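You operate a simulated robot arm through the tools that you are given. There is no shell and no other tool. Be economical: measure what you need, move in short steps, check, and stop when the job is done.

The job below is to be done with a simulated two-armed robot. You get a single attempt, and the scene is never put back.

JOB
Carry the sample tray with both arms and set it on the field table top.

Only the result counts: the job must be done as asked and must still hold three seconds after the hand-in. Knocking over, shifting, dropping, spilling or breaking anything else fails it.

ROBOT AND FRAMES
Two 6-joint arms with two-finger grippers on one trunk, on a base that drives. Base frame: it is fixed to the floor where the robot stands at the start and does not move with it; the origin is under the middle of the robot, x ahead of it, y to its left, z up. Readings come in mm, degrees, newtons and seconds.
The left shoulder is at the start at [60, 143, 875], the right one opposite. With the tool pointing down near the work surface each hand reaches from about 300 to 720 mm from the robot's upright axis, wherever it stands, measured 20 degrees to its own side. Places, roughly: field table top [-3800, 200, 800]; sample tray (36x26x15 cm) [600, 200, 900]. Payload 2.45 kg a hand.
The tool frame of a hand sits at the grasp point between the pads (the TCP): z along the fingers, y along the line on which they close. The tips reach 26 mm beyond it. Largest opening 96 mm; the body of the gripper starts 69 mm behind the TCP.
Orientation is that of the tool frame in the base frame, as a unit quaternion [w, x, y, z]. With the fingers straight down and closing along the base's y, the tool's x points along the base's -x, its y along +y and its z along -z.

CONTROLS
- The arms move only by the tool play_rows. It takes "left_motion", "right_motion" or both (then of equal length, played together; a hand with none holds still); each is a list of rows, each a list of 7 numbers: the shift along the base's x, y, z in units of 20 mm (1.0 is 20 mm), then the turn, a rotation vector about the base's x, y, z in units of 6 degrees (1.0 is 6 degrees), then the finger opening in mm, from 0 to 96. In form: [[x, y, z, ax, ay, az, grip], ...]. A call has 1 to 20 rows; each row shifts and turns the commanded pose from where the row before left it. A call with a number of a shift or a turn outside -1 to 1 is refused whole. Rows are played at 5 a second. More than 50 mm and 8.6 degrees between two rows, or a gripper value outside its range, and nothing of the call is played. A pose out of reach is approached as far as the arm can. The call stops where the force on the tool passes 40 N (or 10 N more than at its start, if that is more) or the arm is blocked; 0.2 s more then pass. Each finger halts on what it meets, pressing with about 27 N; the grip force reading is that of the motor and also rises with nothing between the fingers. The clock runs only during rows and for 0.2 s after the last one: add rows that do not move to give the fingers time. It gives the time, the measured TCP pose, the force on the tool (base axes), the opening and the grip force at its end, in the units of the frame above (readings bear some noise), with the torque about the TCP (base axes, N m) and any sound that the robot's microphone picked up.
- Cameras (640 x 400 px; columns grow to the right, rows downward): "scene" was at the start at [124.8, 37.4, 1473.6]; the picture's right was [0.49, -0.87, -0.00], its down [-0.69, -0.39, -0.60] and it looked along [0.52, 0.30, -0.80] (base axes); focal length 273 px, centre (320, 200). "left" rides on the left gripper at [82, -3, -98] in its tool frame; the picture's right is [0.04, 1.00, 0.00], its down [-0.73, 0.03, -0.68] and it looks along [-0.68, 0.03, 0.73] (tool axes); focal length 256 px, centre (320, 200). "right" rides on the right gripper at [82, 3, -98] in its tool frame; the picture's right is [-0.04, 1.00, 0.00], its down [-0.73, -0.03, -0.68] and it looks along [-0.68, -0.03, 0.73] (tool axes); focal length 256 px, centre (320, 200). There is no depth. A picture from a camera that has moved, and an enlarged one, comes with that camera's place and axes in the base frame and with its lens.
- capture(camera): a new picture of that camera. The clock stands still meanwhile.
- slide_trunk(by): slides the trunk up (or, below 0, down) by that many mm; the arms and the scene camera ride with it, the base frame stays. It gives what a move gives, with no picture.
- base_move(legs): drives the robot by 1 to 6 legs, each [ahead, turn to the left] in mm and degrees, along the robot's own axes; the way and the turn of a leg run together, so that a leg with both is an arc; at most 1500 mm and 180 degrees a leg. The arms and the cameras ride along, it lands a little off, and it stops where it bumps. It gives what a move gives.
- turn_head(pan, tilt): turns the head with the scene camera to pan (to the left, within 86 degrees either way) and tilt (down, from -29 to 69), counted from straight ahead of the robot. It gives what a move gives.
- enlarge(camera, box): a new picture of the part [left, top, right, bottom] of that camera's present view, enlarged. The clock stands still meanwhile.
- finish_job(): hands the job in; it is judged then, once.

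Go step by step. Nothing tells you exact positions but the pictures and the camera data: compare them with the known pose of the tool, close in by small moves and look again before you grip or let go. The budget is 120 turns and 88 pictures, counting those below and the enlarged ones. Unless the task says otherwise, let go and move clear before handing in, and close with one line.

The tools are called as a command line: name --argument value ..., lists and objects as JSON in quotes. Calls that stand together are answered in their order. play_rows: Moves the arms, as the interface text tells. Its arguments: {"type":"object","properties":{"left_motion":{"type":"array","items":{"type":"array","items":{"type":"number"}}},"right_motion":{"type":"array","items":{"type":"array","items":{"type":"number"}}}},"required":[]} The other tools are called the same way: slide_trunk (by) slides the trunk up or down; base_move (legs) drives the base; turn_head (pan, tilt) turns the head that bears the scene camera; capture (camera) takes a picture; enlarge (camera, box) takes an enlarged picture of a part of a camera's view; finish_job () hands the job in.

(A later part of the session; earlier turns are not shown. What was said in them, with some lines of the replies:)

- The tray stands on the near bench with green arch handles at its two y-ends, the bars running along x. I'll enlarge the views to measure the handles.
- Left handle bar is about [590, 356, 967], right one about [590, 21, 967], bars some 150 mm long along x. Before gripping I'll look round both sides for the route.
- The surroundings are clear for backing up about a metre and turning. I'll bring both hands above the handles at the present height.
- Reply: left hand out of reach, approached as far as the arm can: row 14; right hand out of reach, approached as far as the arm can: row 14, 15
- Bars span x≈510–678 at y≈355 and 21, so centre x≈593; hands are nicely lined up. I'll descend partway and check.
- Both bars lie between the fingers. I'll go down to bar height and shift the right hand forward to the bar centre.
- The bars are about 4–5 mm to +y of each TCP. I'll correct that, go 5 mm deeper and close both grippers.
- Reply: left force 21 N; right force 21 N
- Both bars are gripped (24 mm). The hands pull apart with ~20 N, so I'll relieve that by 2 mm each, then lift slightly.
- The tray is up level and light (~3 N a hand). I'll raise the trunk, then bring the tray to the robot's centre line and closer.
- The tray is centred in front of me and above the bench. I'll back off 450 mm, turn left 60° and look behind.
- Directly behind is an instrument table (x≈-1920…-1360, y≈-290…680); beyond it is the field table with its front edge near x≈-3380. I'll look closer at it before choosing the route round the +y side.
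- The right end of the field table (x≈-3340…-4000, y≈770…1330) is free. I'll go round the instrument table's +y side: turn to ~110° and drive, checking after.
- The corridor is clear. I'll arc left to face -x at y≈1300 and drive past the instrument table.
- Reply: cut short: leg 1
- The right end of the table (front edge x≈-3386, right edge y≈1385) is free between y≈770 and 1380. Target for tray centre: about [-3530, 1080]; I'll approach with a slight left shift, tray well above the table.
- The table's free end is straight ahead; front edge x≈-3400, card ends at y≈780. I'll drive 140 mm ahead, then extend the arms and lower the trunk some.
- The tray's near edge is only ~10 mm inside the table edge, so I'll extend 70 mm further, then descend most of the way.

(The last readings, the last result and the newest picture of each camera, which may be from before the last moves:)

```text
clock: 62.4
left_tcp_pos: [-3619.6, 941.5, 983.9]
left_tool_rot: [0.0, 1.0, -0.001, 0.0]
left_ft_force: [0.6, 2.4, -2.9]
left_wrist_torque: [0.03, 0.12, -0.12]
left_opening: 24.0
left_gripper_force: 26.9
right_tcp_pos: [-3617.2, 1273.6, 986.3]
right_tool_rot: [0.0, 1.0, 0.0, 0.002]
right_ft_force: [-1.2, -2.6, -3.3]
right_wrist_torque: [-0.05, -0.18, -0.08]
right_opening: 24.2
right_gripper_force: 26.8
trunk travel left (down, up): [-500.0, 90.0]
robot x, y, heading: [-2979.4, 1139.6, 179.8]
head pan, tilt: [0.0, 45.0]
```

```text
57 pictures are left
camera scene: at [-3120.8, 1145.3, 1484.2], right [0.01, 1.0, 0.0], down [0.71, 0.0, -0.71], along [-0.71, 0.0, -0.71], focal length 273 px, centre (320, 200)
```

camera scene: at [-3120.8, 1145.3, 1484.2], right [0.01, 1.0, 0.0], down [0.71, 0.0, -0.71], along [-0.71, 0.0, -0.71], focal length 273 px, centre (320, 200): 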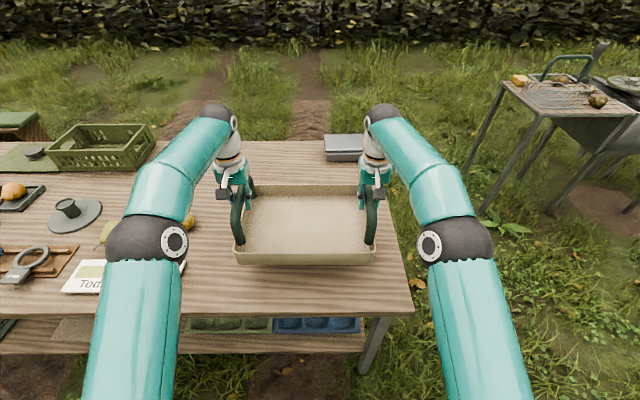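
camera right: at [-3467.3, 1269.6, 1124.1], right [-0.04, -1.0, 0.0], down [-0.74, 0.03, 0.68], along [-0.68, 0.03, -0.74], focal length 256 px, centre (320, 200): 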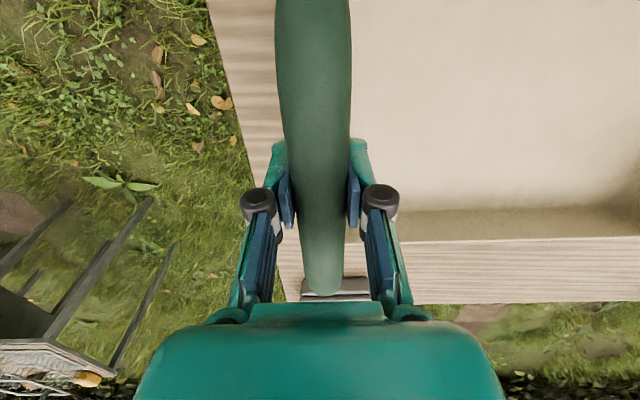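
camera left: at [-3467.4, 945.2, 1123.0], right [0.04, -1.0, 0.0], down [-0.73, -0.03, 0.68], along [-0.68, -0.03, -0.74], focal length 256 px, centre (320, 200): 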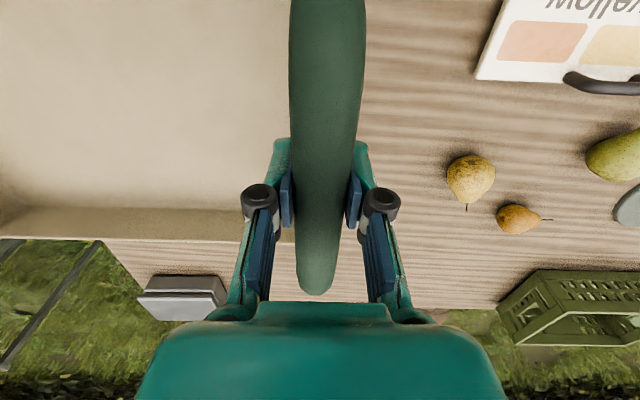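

Good margins all round. Descending in small steps to feel for contact.

play_rows --left_motion '[[0, 0, -0.4, 0, 0, 0, 0], [0, 0, -0.4, 0, 0, 0, 0], [0, 0, -0.4, 0, 0, 0, 0], [0, 0, -0.3, 0, 0, 0, 0], [0, 0, 0, 0, 0, 0, 0]]' --right_motion '[[0, 0, -0.4, 0, 0, 0, 0], [0, 0, -0.4, 0, 0, 0, 0], [0, 0, -0.4, 0, 0, 0, 0], [0, 0, -0.4, 0, 0, 0, 0], [0, 0, 0, 0, 0, 0, 0]]'

play_rows --left_motion '[[0, 0, -0.2, 0, 0, 0, 0], [0, 0, -0.2, 0, 0, 0, 0], [0, 0, 0, 0, 0, 0, 0]]' --right_motion '[[0, 0, -0.2, 0, 0, 0, 0], [0, 0, -0.2, 0, 0, 0, 0], [0, 0, 0, 0, 0, 0, 0]]'

enlarge --camera "scene" --box '[180, 140, 420, 320]'

```text
clock: 63.6
left_tcp_pos: [-3618.4, 942.4, 953.5]
left_tool_rot: [0.001, 1.0, -0.001, 0.002]
left_ft_force: [-1.4, -0.5, -4.7]
left_wrist_torque: [-0.4, 0.0, 0.1]
left_opening: 24.2
left_gripper_force: 27.1
right_tcp_pos: [-3617.7, 1273.7, 953.4]
right_tool_rot: [-0.001, 1.0, -0.001, 0.0]
right_ft_force: [0.9, -0.1, -0.9]
right_wrist_torque: [-0.41, -0.07, 0.07]
right_opening: 24.1
right_gripper_force: 26.6
trunk travel left (down, up): [-500.0, 90.0]
robot x, y, heading: [-2977.2, 1143.5, 179.4]
head pan, tilt: [0.0, 45.0]
```

```text
clock: 64.4
left_tcp_pos: [-3620.3, 941.6, 946.6]
left_tool_rot: [0.001, 1.0, -0.001, 0.001]
left_ft_force: [-0.1, 0.3, -3.5]
left_wrist_torque: [-0.05, -0.14, -0.05]
left_opening: 23.9
left_gripper_force: 27.2
right_tcp_pos: [-3617.4, 1273.6, 944.5]
right_tool_rot: [-0.001, 1.0, -0.001, 0.002]
right_ft_force: [-0.9, -0.3, -2.0]
right_wrist_torque: [-0.05, 0.11, -0.07]
right_opening: 23.9
right_gripper_force: 27.5
trunk travel left (down, up): [-500.0, 90.0]
robot x, y, heading: [-2976.7, 1142.0, 179.4]
head pan, tilt: [0.0, 45.0]
```

```text
2.22 times, centred on (300, 230) of scene
camera zoom: at [-3121.0, 1145.3, 1484.1], right [0.01, 1.0, 0.0], down [0.71, 0.0, -0.71], along [-0.71, 0.0, -0.71], focal length 606 px, centre (364, 133)
```

zoom: 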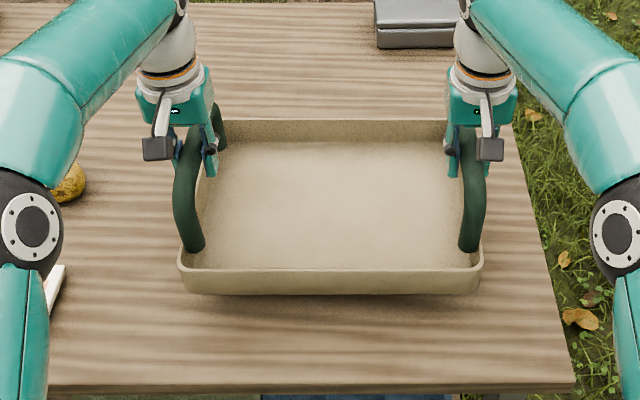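

Still hanging (−3 N a hand), a few mm above the top. Continuing down in 2 mm rows.

play_rows --left_motion '[[0, 0, -0.1, 0, 0, 0, 0], [0, 0, -0.1, 0, 0, 0, 0], [0, 0, 0, 0, 0, 0, 0]]' --right_motion '[[0, 0, -0.1, 0, 0, 0, 0], [0, 0, -0.1, 0, 0, 0, 0], [0, 0, 0, 0, 0, 0, 0]]'

play_rows --left_motion '[[0, 0, -0.1, 0, 0, 0, 0], [0, 0, -0.1, 0, 0, 0, 0], [0, 0, 0, 0, 0, 0, 0]]' --right_motion '[[0, 0, -0.1, 0, 0, 0, 0], [0, 0, -0.1, 0, 0, 0, 0], [0, 0, 0, 0, 0, 0, 0]]'

```text
clock: 65.2
left_tcp_pos: [-3619.3, 942.1, 941.9]
left_tool_rot: [0.0, 1.0, -0.001, 0.001]
left_ft_force: [0.5, 1.5, -2.8]
left_wrist_torque: [0.08, -0.08, -0.09]
left_opening: 24.1
left_gripper_force: 27.1
right_tcp_pos: [-3618.0, 1274.0, 940.6]
right_tool_rot: [0.0, 1.0, 0.0, 0.002]
right_ft_force: [-0.5, -0.6, -3.5]
right_wrist_torque: [0.07, -0.01, -0.03]
right_opening: 24.0
right_gripper_force: 27.0
trunk travel left (down, up): [-500.0, 90.0]
robot x, y, heading: [-2979.8, 1144.4, 179.6]
head pan, tilt: [0.0, 45.0]
```

```text
clock: 66.0
left_tcp_pos: [-3618.4, 941.9, 937.8]
left_tool_rot: [0.001, 1.0, -0.001, 0.0]
left_ft_force: [0.0, 0.4, -3.5]
left_wrist_torque: [-0.01, 0.04, 0.04]
left_opening: 24.2
left_gripper_force: 26.9
right_tcp_pos: [-3616.7, 1274.1, 937.4]
right_tool_rot: [0.0, 1.0, 0.0, 0.002]
right_ft_force: [0.8, -1.7, -3.0]
right_wrist_torque: [-0.02, -0.14, 0.0]
right_opening: 23.8
right_gripper_force: 27.1
trunk travel left (down, up): [-500.0, 90.0]
robot x, y, heading: [-2976.6, 1141.9, 179.7]
head pan, tilt: [0.0, 45.0]
```

play_rows --left_motion '[[0, 0, -0.1, 0, 0, 0, 0], [0, 0, -0.1, 0, 0, 0, 0], [0, 0, 0, 0, 0, 0, 0]]' --right_motion '[[0, 0, -0.1, 0, 0, 0, 0], [0, 0, -0.1, 0, 0, 0, 0], [0, 0, 0, 0, 0, 0, 0]]'

enlarge --camera "scene" --box '[180, 140, 420, 320]'

```text
clock: 66.8
left_tcp_pos: [-3619.8, 941.6, 933.7]
left_tool_rot: [0.0, 1.0, -0.001, 0.002]
left_ft_force: [-0.5, 2.8, -3.6]
left_wrist_torque: [0.01, -0.01, 0.06]
left_opening: 24.0
left_gripper_force: 27.0
right_tcp_pos: [-3618.6, 1274.5, 933.5]
right_tool_rot: [-0.001, 1.0, -0.001, 0.002]
right_ft_force: [0.2, -2.7, -3.6]
right_wrist_torque: [0.04, -0.05, 0.03]
right_opening: 24.0
right_gripper_force: 26.9
trunk travel left (down, up): [-500.0, 90.0]
robot x, y, heading: [-2978.7, 1145.6, 179.4]
head pan, tilt: [0.0, 45.0]
```

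```text
2.22 times, centred on (300, 230) of scene
camera zoom: at [-3121.0, 1145.3, 1484.1], right [0.01, 1.0, 0.0], down [0.71, 0.0, -0.71], along [-0.71, 0.0, -0.71], focal length 606 px, centre (364, 133)
```

zoom: 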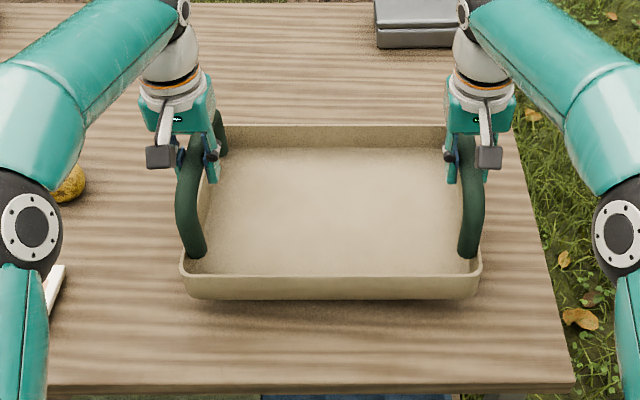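

play_rows --left_motion '[[0, 0, -0.1, 0, 0, 0, 0], [0, 0, -0.1, 0, 0, 0, 0], [0, 0, -0.1, 0, 0, 0, 0], [0, 0, 0, 0, 0, 0, 0]]' --right_motion '[[0, 0, -0.1, 0, 0, 0, 0], [0, 0, -0.1, 0, 0, 0, 0], [0, 0, -0.1, 0, 0, 0, 0], [0, 0, 0, 0, 0, 0, 0]]'

play_rows --left_motion '[[0, 0, -0.1, 0, 0, 0, 0], [0, 0, -0.1, 0, 0, 0, 0], [0, 0, 0, 0, 0, 0, 0]]' --right_motion '[[0, 0, -0.1, 0, 0, 0, 0], [0, 0, -0.1, 0, 0, 0, 0], [0, 0, 0, 0, 0, 0, 0]]'

```text
clock: 67.8
left_tcp_pos: [-3620.1, 941.5, 928.4]
left_tool_rot: [0.001, 1.0, -0.001, 0.001]
left_ft_force: [-0.1, 3.4, -3.3]
left_wrist_torque: [-0.02, -0.09, -0.05]
left_opening: 24.1
left_gripper_force: 27.2
right_tcp_pos: [-3617.7, 1274.3, 926.3]
right_tool_rot: [-0.001, 1.0, -0.001, 0.002]
right_ft_force: [-0.3, -3.9, -2.1]
right_wrist_torque: [-0.03, 0.01, -0.01]
right_opening: 24.1
right_gripper_force: 27.2
trunk travel left (down, up): [-500.0, 90.0]
robot x, y, heading: [-2973.4, 1143.6, 179.5]
head pan, tilt: [0.0, 45.0]
```

```text
clock: 68.6
left_tcp_pos: [-3621.1, 941.7, 924.8]
left_tool_rot: [0.0, 1.0, -0.001, 0.0]
left_ft_force: [0.3, 2.8, -3.4]
left_wrist_torque: [0.0, -0.03, -0.04]
left_opening: 24.0
left_gripper_force: 27.1
right_tcp_pos: [-3616.7, 1273.2, 923.4]
right_tool_rot: [-0.001, 1.0, -0.001, 0.002]
right_ft_force: [-0.5, -1.9, -2.5]
right_wrist_torque: [0.05, -0.08, -0.04]
right_opening: 24.2
right_gripper_force: 26.6
trunk travel left (down, up): [-500.0, 90.0]
robot x, y, heading: [-2972.6, 1144.5, 179.8]
head pan, tilt: [0.0, 45.0]
```

Still hanging; continuing.

play_rows --left_motion '[[0, 0, -0.1, 0, 0, 0, 0], [0, 0, -0.1, 0, 0, 0, 0], [0, 0, -0.1, 0, 0, 0, 0], [0, 0, 0, 0, 0, 0, 0]]' --right_motion '[[0, 0, -0.1, 0, 0, 0, 0], [0, 0, -0.1, 0, 0, 0, 0], [0, 0, -0.1, 0, 0, 0, 0], [0, 0, 0, 0, 0, 0, 0]]'

play_rows --left_motion '[[0, 0, -0.1, 0, 0, 0, 0], [0, 0, -0.1, 0, 0, 0, 0], [0, 0, 0, 0, 0, 0, 0]]' --right_motion '[[0, 0, -0.1, 0, 0, 0, 0], [0, 0, -0.1, 0, 0, 0, 0], [0, 0, 0, 0, 0, 0, 0]]'

enlarge --camera "scene" --box '[180, 140, 420, 320]'

```text
clock: 69.6
left_tcp_pos: [-3619.6, 941.5, 918.3]
left_tool_rot: [0.001, 1.0, 0.0, 0.0]
left_ft_force: [-1.1, 3.1, -3.9]
left_wrist_torque: [-0.01, -0.01, 0.07]
left_opening: 23.9
left_gripper_force: 27.4
right_tcp_pos: [-3617.8, 1273.6, 916.2]
right_tool_rot: [0.0, 1.0, -0.001, 0.002]
right_ft_force: [0.5, -3.3, -3.4]
right_wrist_torque: [0.03, -0.03, 0.03]
right_opening: 24.5
right_gripper_force: 27.3
trunk travel left (down, up): [-500.0, 90.0]
robot x, y, heading: [-2977.6, 1143.3, 179.6]
head pan, tilt: [0.0, 45.0]
```

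```text
clock: 70.4
left_tcp_pos: [-3620.1, 941.3, 914.8]
left_tool_rot: [0.0, 1.0, -0.002, 0.002]
left_ft_force: [1.0, 4.1, -3.3]
left_wrist_torque: [-0.04, -0.08, -0.07]
left_opening: 24.2
left_gripper_force: 26.9
right_tcp_pos: [-3617.0, 1274.5, 913.0]
right_tool_rot: [0.001, 1.0, -0.001, 0.002]
right_ft_force: [-1.8, -4.8, -3.1]
right_wrist_torque: [-0.04, -0.01, -0.14]
right_opening: 24.1
right_gripper_force: 27.4
trunk travel left (down, up): [-500.0, 90.0]
robot x, y, heading: [-2977.4, 1145.2, 179.6]
head pan, tilt: [0.0, 45.0]
```

```text
2.22 times, centred on (300, 230) of scene
camera zoom: at [-3121.0, 1145.3, 1484.1], right [0.01, 1.0, 0.0], down [0.71, 0.0, -0.71], along [-0.71, 0.0, -0.71], focal length 606 px, centre (364, 133)
```

zoom: 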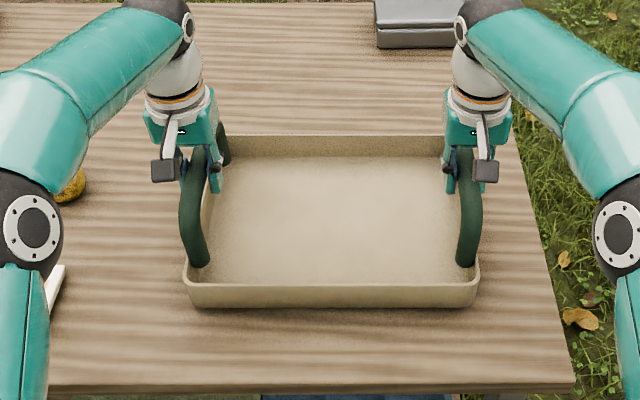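

The shadow is closing; not yet touching. Continuing.

play_rows --left_motion '[[0, 0, -0.1, 0, 0, 0, 0], [0, 0, -0.1, 0, 0, 0, 0], [0, 0, -0.1, 0, 0, 0, 0], [0, 0, 0, 0, 0, 0, 0]]' --right_motion '[[0, 0, -0.1, 0, 0, 0, 0], [0, 0, -0.1, 0, 0, 0, 0], [0, 0, 0, 0, 0, 0, 0], [0, 0, 0, 0, 0, 0, 0]]'

play_rows --left_motion '[[0, 0, -0.1, 0, 0, 0, 0], [0, 0, -0.1, 0, 0, 0, 0], [0, 0, 0, 0, 0, 0, 0]]' --right_motion '[[0, 0, -0.1, 0, 0, 0, 0], [0, 0, -0.1, 0, 0, 0, 0], [0, 0, 0, 0, 0, 0, 0]]'

enlarge --camera "scene" --box '[180, 140, 420, 320]'

```text
clock: 71.4
left_tcp_pos: [-3619.9, 942.5, 908.0]
left_tool_rot: [0.0, 1.0, -0.001, 0.0]
left_ft_force: [-0.2, 4.4, -0.8]
left_wrist_torque: [0.35, -0.03, -0.07]
left_opening: 24.0
left_gripper_force: 27.0
right_tcp_pos: [-3617.7, 1272.9, 908.3]
right_tool_rot: [0.0, 1.0, -0.001, 0.002]
right_ft_force: [-0.8, -4.2, -5.2]
right_wrist_torque: [0.41, -0.07, -0.09]
right_opening: 23.9
right_gripper_force: 26.7
trunk travel left (down, up): [-500.0, 90.0]
robot x, y, heading: [-2978.1, 1146.3, 179.6]
head pan, tilt: [0.0, 45.0]
```

```text
clock: 72.2
left_tcp_pos: [-3618.8, 940.9, 904.0]
left_tool_rot: [0.0, 1.0, -0.001, 0.0]
left_ft_force: [-0.7, 5.8, 0.0]
left_wrist_torque: [-0.09, 0.31, -0.06]
left_opening: 24.1
left_gripper_force: 26.7
right_tcp_pos: [-3617.3, 1273.5, 904.9]
right_tool_rot: [-0.001, 1.0, -0.001, 0.001]
right_ft_force: [-0.2, -5.9, -3.6]
right_wrist_torque: [-0.03, 0.28, -0.08]
right_opening: 24.1
right_gripper_force: 26.9
trunk travel left (down, up): [-500.0, 90.0]
robot x, y, heading: [-2979.3, 1146.7, 179.6]
head pan, tilt: [0.0, 45.0]
```

```text
2.22 times, centred on (300, 230) of scene
camera zoom: at [-3120.6, 1145.4, 1484.2], right [0.01, 1.0, 0.0], down [0.71, 0.0, -0.71], along [-0.71, 0.0, -0.71], focal length 606 px, centre (364, 133)
```

zoom: 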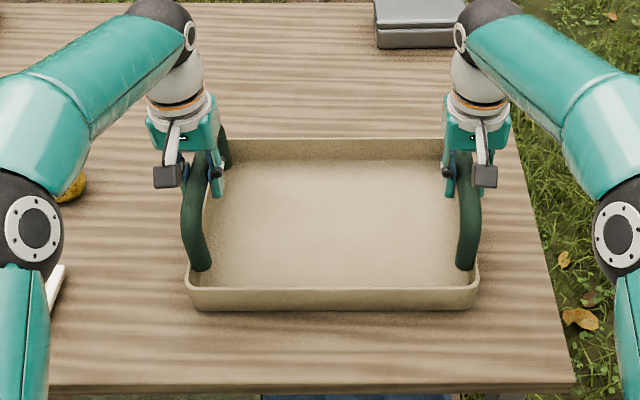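

The left front seems to touch. A couple more small steps.

play_rows --left_motion '[[0, 0, -0.05, 0, 0, 0, 0], [0, 0, 0, 0, 0, 0, 0]]' --right_motion '[[0, 0, -0.1, 0, 0, 0, 0], [0, 0, 0, 0, 0, 0, 0]]'

play_rows --left_motion '[[0, 0, -0.05, 0, 0, 0, 0], [0, 0, 0, 0, 0, 0, 0]]' --right_motion '[[0, 0, -0.1, 0, 0, 0, 0], [0, 0, 0, 0, 0, 0, 0]]'

```text
clock: 72.8
left_tcp_pos: [-3619.4, 941.6, 905.1]
left_tool_rot: [0.0, 1.0, -0.001, 0.0]
left_ft_force: [-2.0, 6.5, 0.7]
left_wrist_torque: [-0.04, 0.82, -0.04]
left_opening: 24.2
left_gripper_force: 26.2
right_tcp_pos: [-3615.9, 1274.2, 904.6]
right_tool_rot: [0.0, 1.0, -0.001, -0.001]
right_ft_force: [0.6, -6.9, 3.9]
right_wrist_torque: [-0.02, 0.78, -0.04]
right_opening: 24.1
right_gripper_force: 26.9
trunk travel left (down, up): [-500.0, 90.0]
robot x, y, heading: [-2976.5, 1143.0, 180.0]
head pan, tilt: [0.0, 45.0]
```

```text
clock: 73.4
left_tcp_pos: [-3618.6, 941.6, 903.5]
left_tool_rot: [0.001, 1.0, 0.0, 0.001]
left_ft_force: [-2.5, 7.0, -1.7]
left_wrist_torque: [-0.05, 0.27, 0.01]
left_opening: 24.2
left_gripper_force: 26.6
right_tcp_pos: [-3616.5, 1274.0, 903.2]
right_tool_rot: [0.001, 1.0, -0.001, 0.0]
right_ft_force: [2.9, -6.5, 16.6]
right_wrist_torque: [0.06, 0.29, 0.02]
right_opening: 24.1
right_gripper_force: 27.1
trunk travel left (down, up): [-500.0, 90.0]
robot x, y, heading: [-2976.3, 1142.8, 179.6]
head pan, tilt: [0.0, 45.0]
```

The tray rests on the top (right hand presses 17 N). I'll even out, then open both grippers slowly.

play_rows --left_motion '[[0, 0.03, -0.06, 0, 0, 0, 0], [0, 0, 0, 0, 0, 0, 0]]' --right_motion '[[0, -0.03, 0.04, 0, 0, 0, 0], [0, 0, 0, 0, 0, 0, 0]]'

capture --camera "left"

enlarge --camera "scene" --box '[180, 140, 420, 320]'

```text
clock: 74.0
left_tcp_pos: [-3617.7, 941.9, 902.8]
left_tool_rot: [0.001, 1.0, -0.002, 0.0]
left_ft_force: [0.7, -0.5, 6.5]
left_wrist_torque: [-0.01, -0.28, -0.1]
left_opening: 24.2
left_gripper_force: 26.5
right_tcp_pos: [-3616.6, 1273.7, 904.4]
right_tool_rot: [-0.001, 1.0, -0.001, 0.0]
right_ft_force: [-0.4, -1.9, 12.5]
right_wrist_torque: [-0.01, -0.24, 0.01]
right_opening: 24.2
right_gripper_force: 27.2
trunk travel left (down, up): [-500.0, 90.0]
robot x, y, heading: [-2979.7, 1144.6, 179.6]
head pan, tilt: [0.0, 45.0]
```

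```text
52 pictures are left
camera left: at [-3535.8, 945.5, 1001.3], right [0.04, -1.0, 0.0], down [-0.73, -0.03, 0.68], along [-0.68, -0.03, -0.73], focal length 256 px, centre (320, 200)
```

left: 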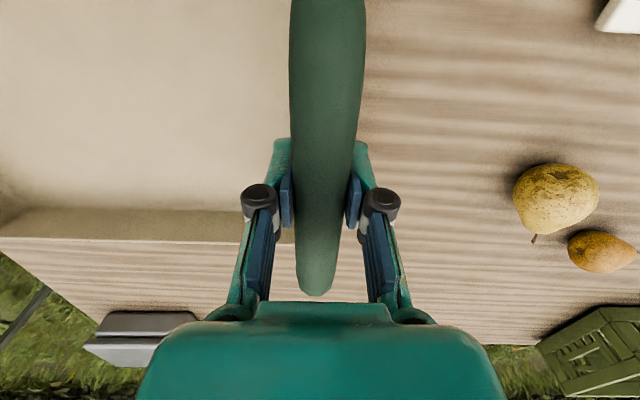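

```text
2.22 times, centred on (300, 230) of scene
camera zoom: at [-3117.9, 1145.1, 1484.6], right [0.01, 1.0, 0.0], down [0.71, 0.0, -0.71], along [-0.71, 0.0, -0.71], focal length 606 px, centre (364, 133)
```

zoom: 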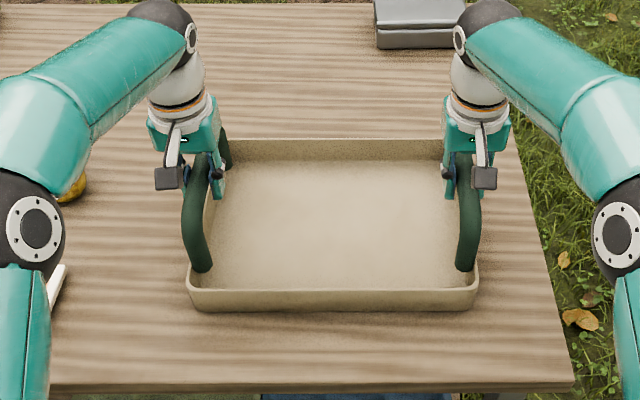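

Resting evenly. Opening both grippers, then rising straight up.

play_rows --left_motion '[[0, 0, 0, 0, 0, 0, 30], [0, 0, 0, 0, 0, 0, 45], [0, 0, 0, 0, 0, 0, 65], [0, 0, 0, 0, 0, 0, 80], [0, 0, 0, 0, 0, 0, 80], [0, 0, 0, 0, 0, 0, 80]]' --right_motion '[[0, 0, 0, 0, 0, 0, 30], [0, 0, 0, 0, 0, 0, 45], [0, 0, 0, 0, 0, 0, 65], [0, 0, 0, 0, 0, 0, 80], [0, 0, 0, 0, 0, 0, 80], [0, 0, 0, 0, 0, 0, 80]]'

play_rows --left_motion '[[0, 0, 0.4, 0, 0, 0, 80], [0, 0, 0.6, 0, 0, 0, 80], [0, 0, 0.6, 0, 0, 0, 80], [0, 0, 0.6, 0, 0, 0, 80], [0, 0, 0.6, 0, 0, 0, 80], [0, 0, 0.6, 0, 0, 0, 80], [0, 0, 0.6, 0, 0, 0, 80], [0, 0, 0.6, 0, 0, 0, 80], [0, 0, 0.6, 0, 0, 0, 80]]' --right_motion '[[0, 0, 0.4, 0, 0, 0, 80], [0, 0, 0.6, 0, 0, 0, 80], [0, 0, 0.6, 0, 0, 0, 80], [0, 0, 0.6, 0, 0, 0, 80], [0, 0, 0.6, 0, 0, 0, 80], [0, 0, 0.6, 0, 0, 0, 80], [0, 0, 0.6, 0, 0, 0, 80], [0, 0, 0.6, 0, 0, 0, 80], [0, 0, 0.6, 0, 0, 0, 80]]'

capture --camera "scene"

```text
clock: 75.4
left_tcp_pos: [-3619.6, 942.0, 901.9]
left_tool_rot: [0.001, 1.0, -0.001, 0.001]
left_ft_force: [0.1, -0.1, 1.3]
left_wrist_torque: [-0.02, -0.01, -0.04]
left_opening: 79.9
left_gripper_force: 0.1
right_tcp_pos: [-3617.4, 1274.1, 901.9]
right_tool_rot: [-0.001, 1.0, -0.001, 0.001]
right_ft_force: [0.1, 0.9, -0.2]
right_wrist_torque: [-0.01, 0.0, 0.0]
right_opening: 79.9
right_gripper_force: 0.1
trunk travel left (down, up): [-500.0, 90.0]
robot x, y, heading: [-2978.8, 1143.3, 179.4]
head pan, tilt: [0.0, 45.0]
```

```text
clock: 77.4
left_tcp_pos: [-3619.4, 942.1, 1005.8]
left_tool_rot: [0.0, 1.0, -0.001, 0.001]
left_ft_force: [-0.1, -0.3, -1.1]
left_wrist_torque: [0.0, -0.03, -0.01]
left_opening: 80.1
left_gripper_force: 0.0
right_tcp_pos: [-3617.6, 1274.6, 1007.6]
right_tool_rot: [0.0, 1.0, -0.001, 0.0]
right_ft_force: [-0.3, 0.7, 0.2]
right_wrist_torque: [-0.01, 0.02, 0.01]
right_opening: 80.0
right_gripper_force: 0.1
trunk travel left (down, up): [-500.0, 90.0]
robot x, y, heading: [-2979.4, 1146.3, 179.8]
head pan, tilt: [0.0, 45.0]
```

```text
50 pictures are left
camera scene: at [-3120.1, 1145.3, 1484.2], right [0.01, 1.0, 0.0], down [0.71, 0.0, -0.71], along [-0.71, 0.0, -0.71], focal length 273 px, centre (320, 200)
```

scene: 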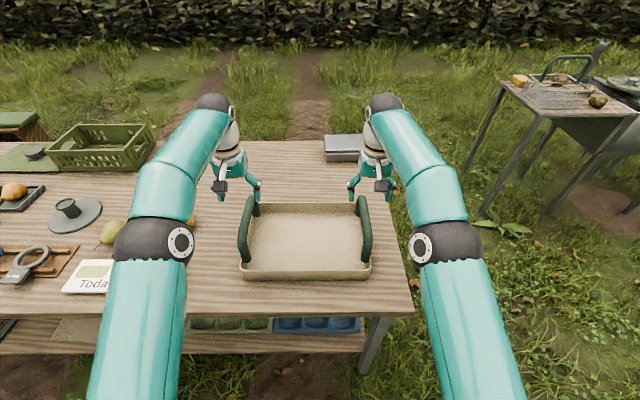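

The tray sits flat on the field table, released, hands clear above and everything else untouched; handing in.

finish_job

```text
The job is handed in.
```

The sample tray was carried with both arms to the field table and now stands on the free right-hand end of its top. Both hands have let go and are clear, and the pictures show nothing else moved. The job is handed in.
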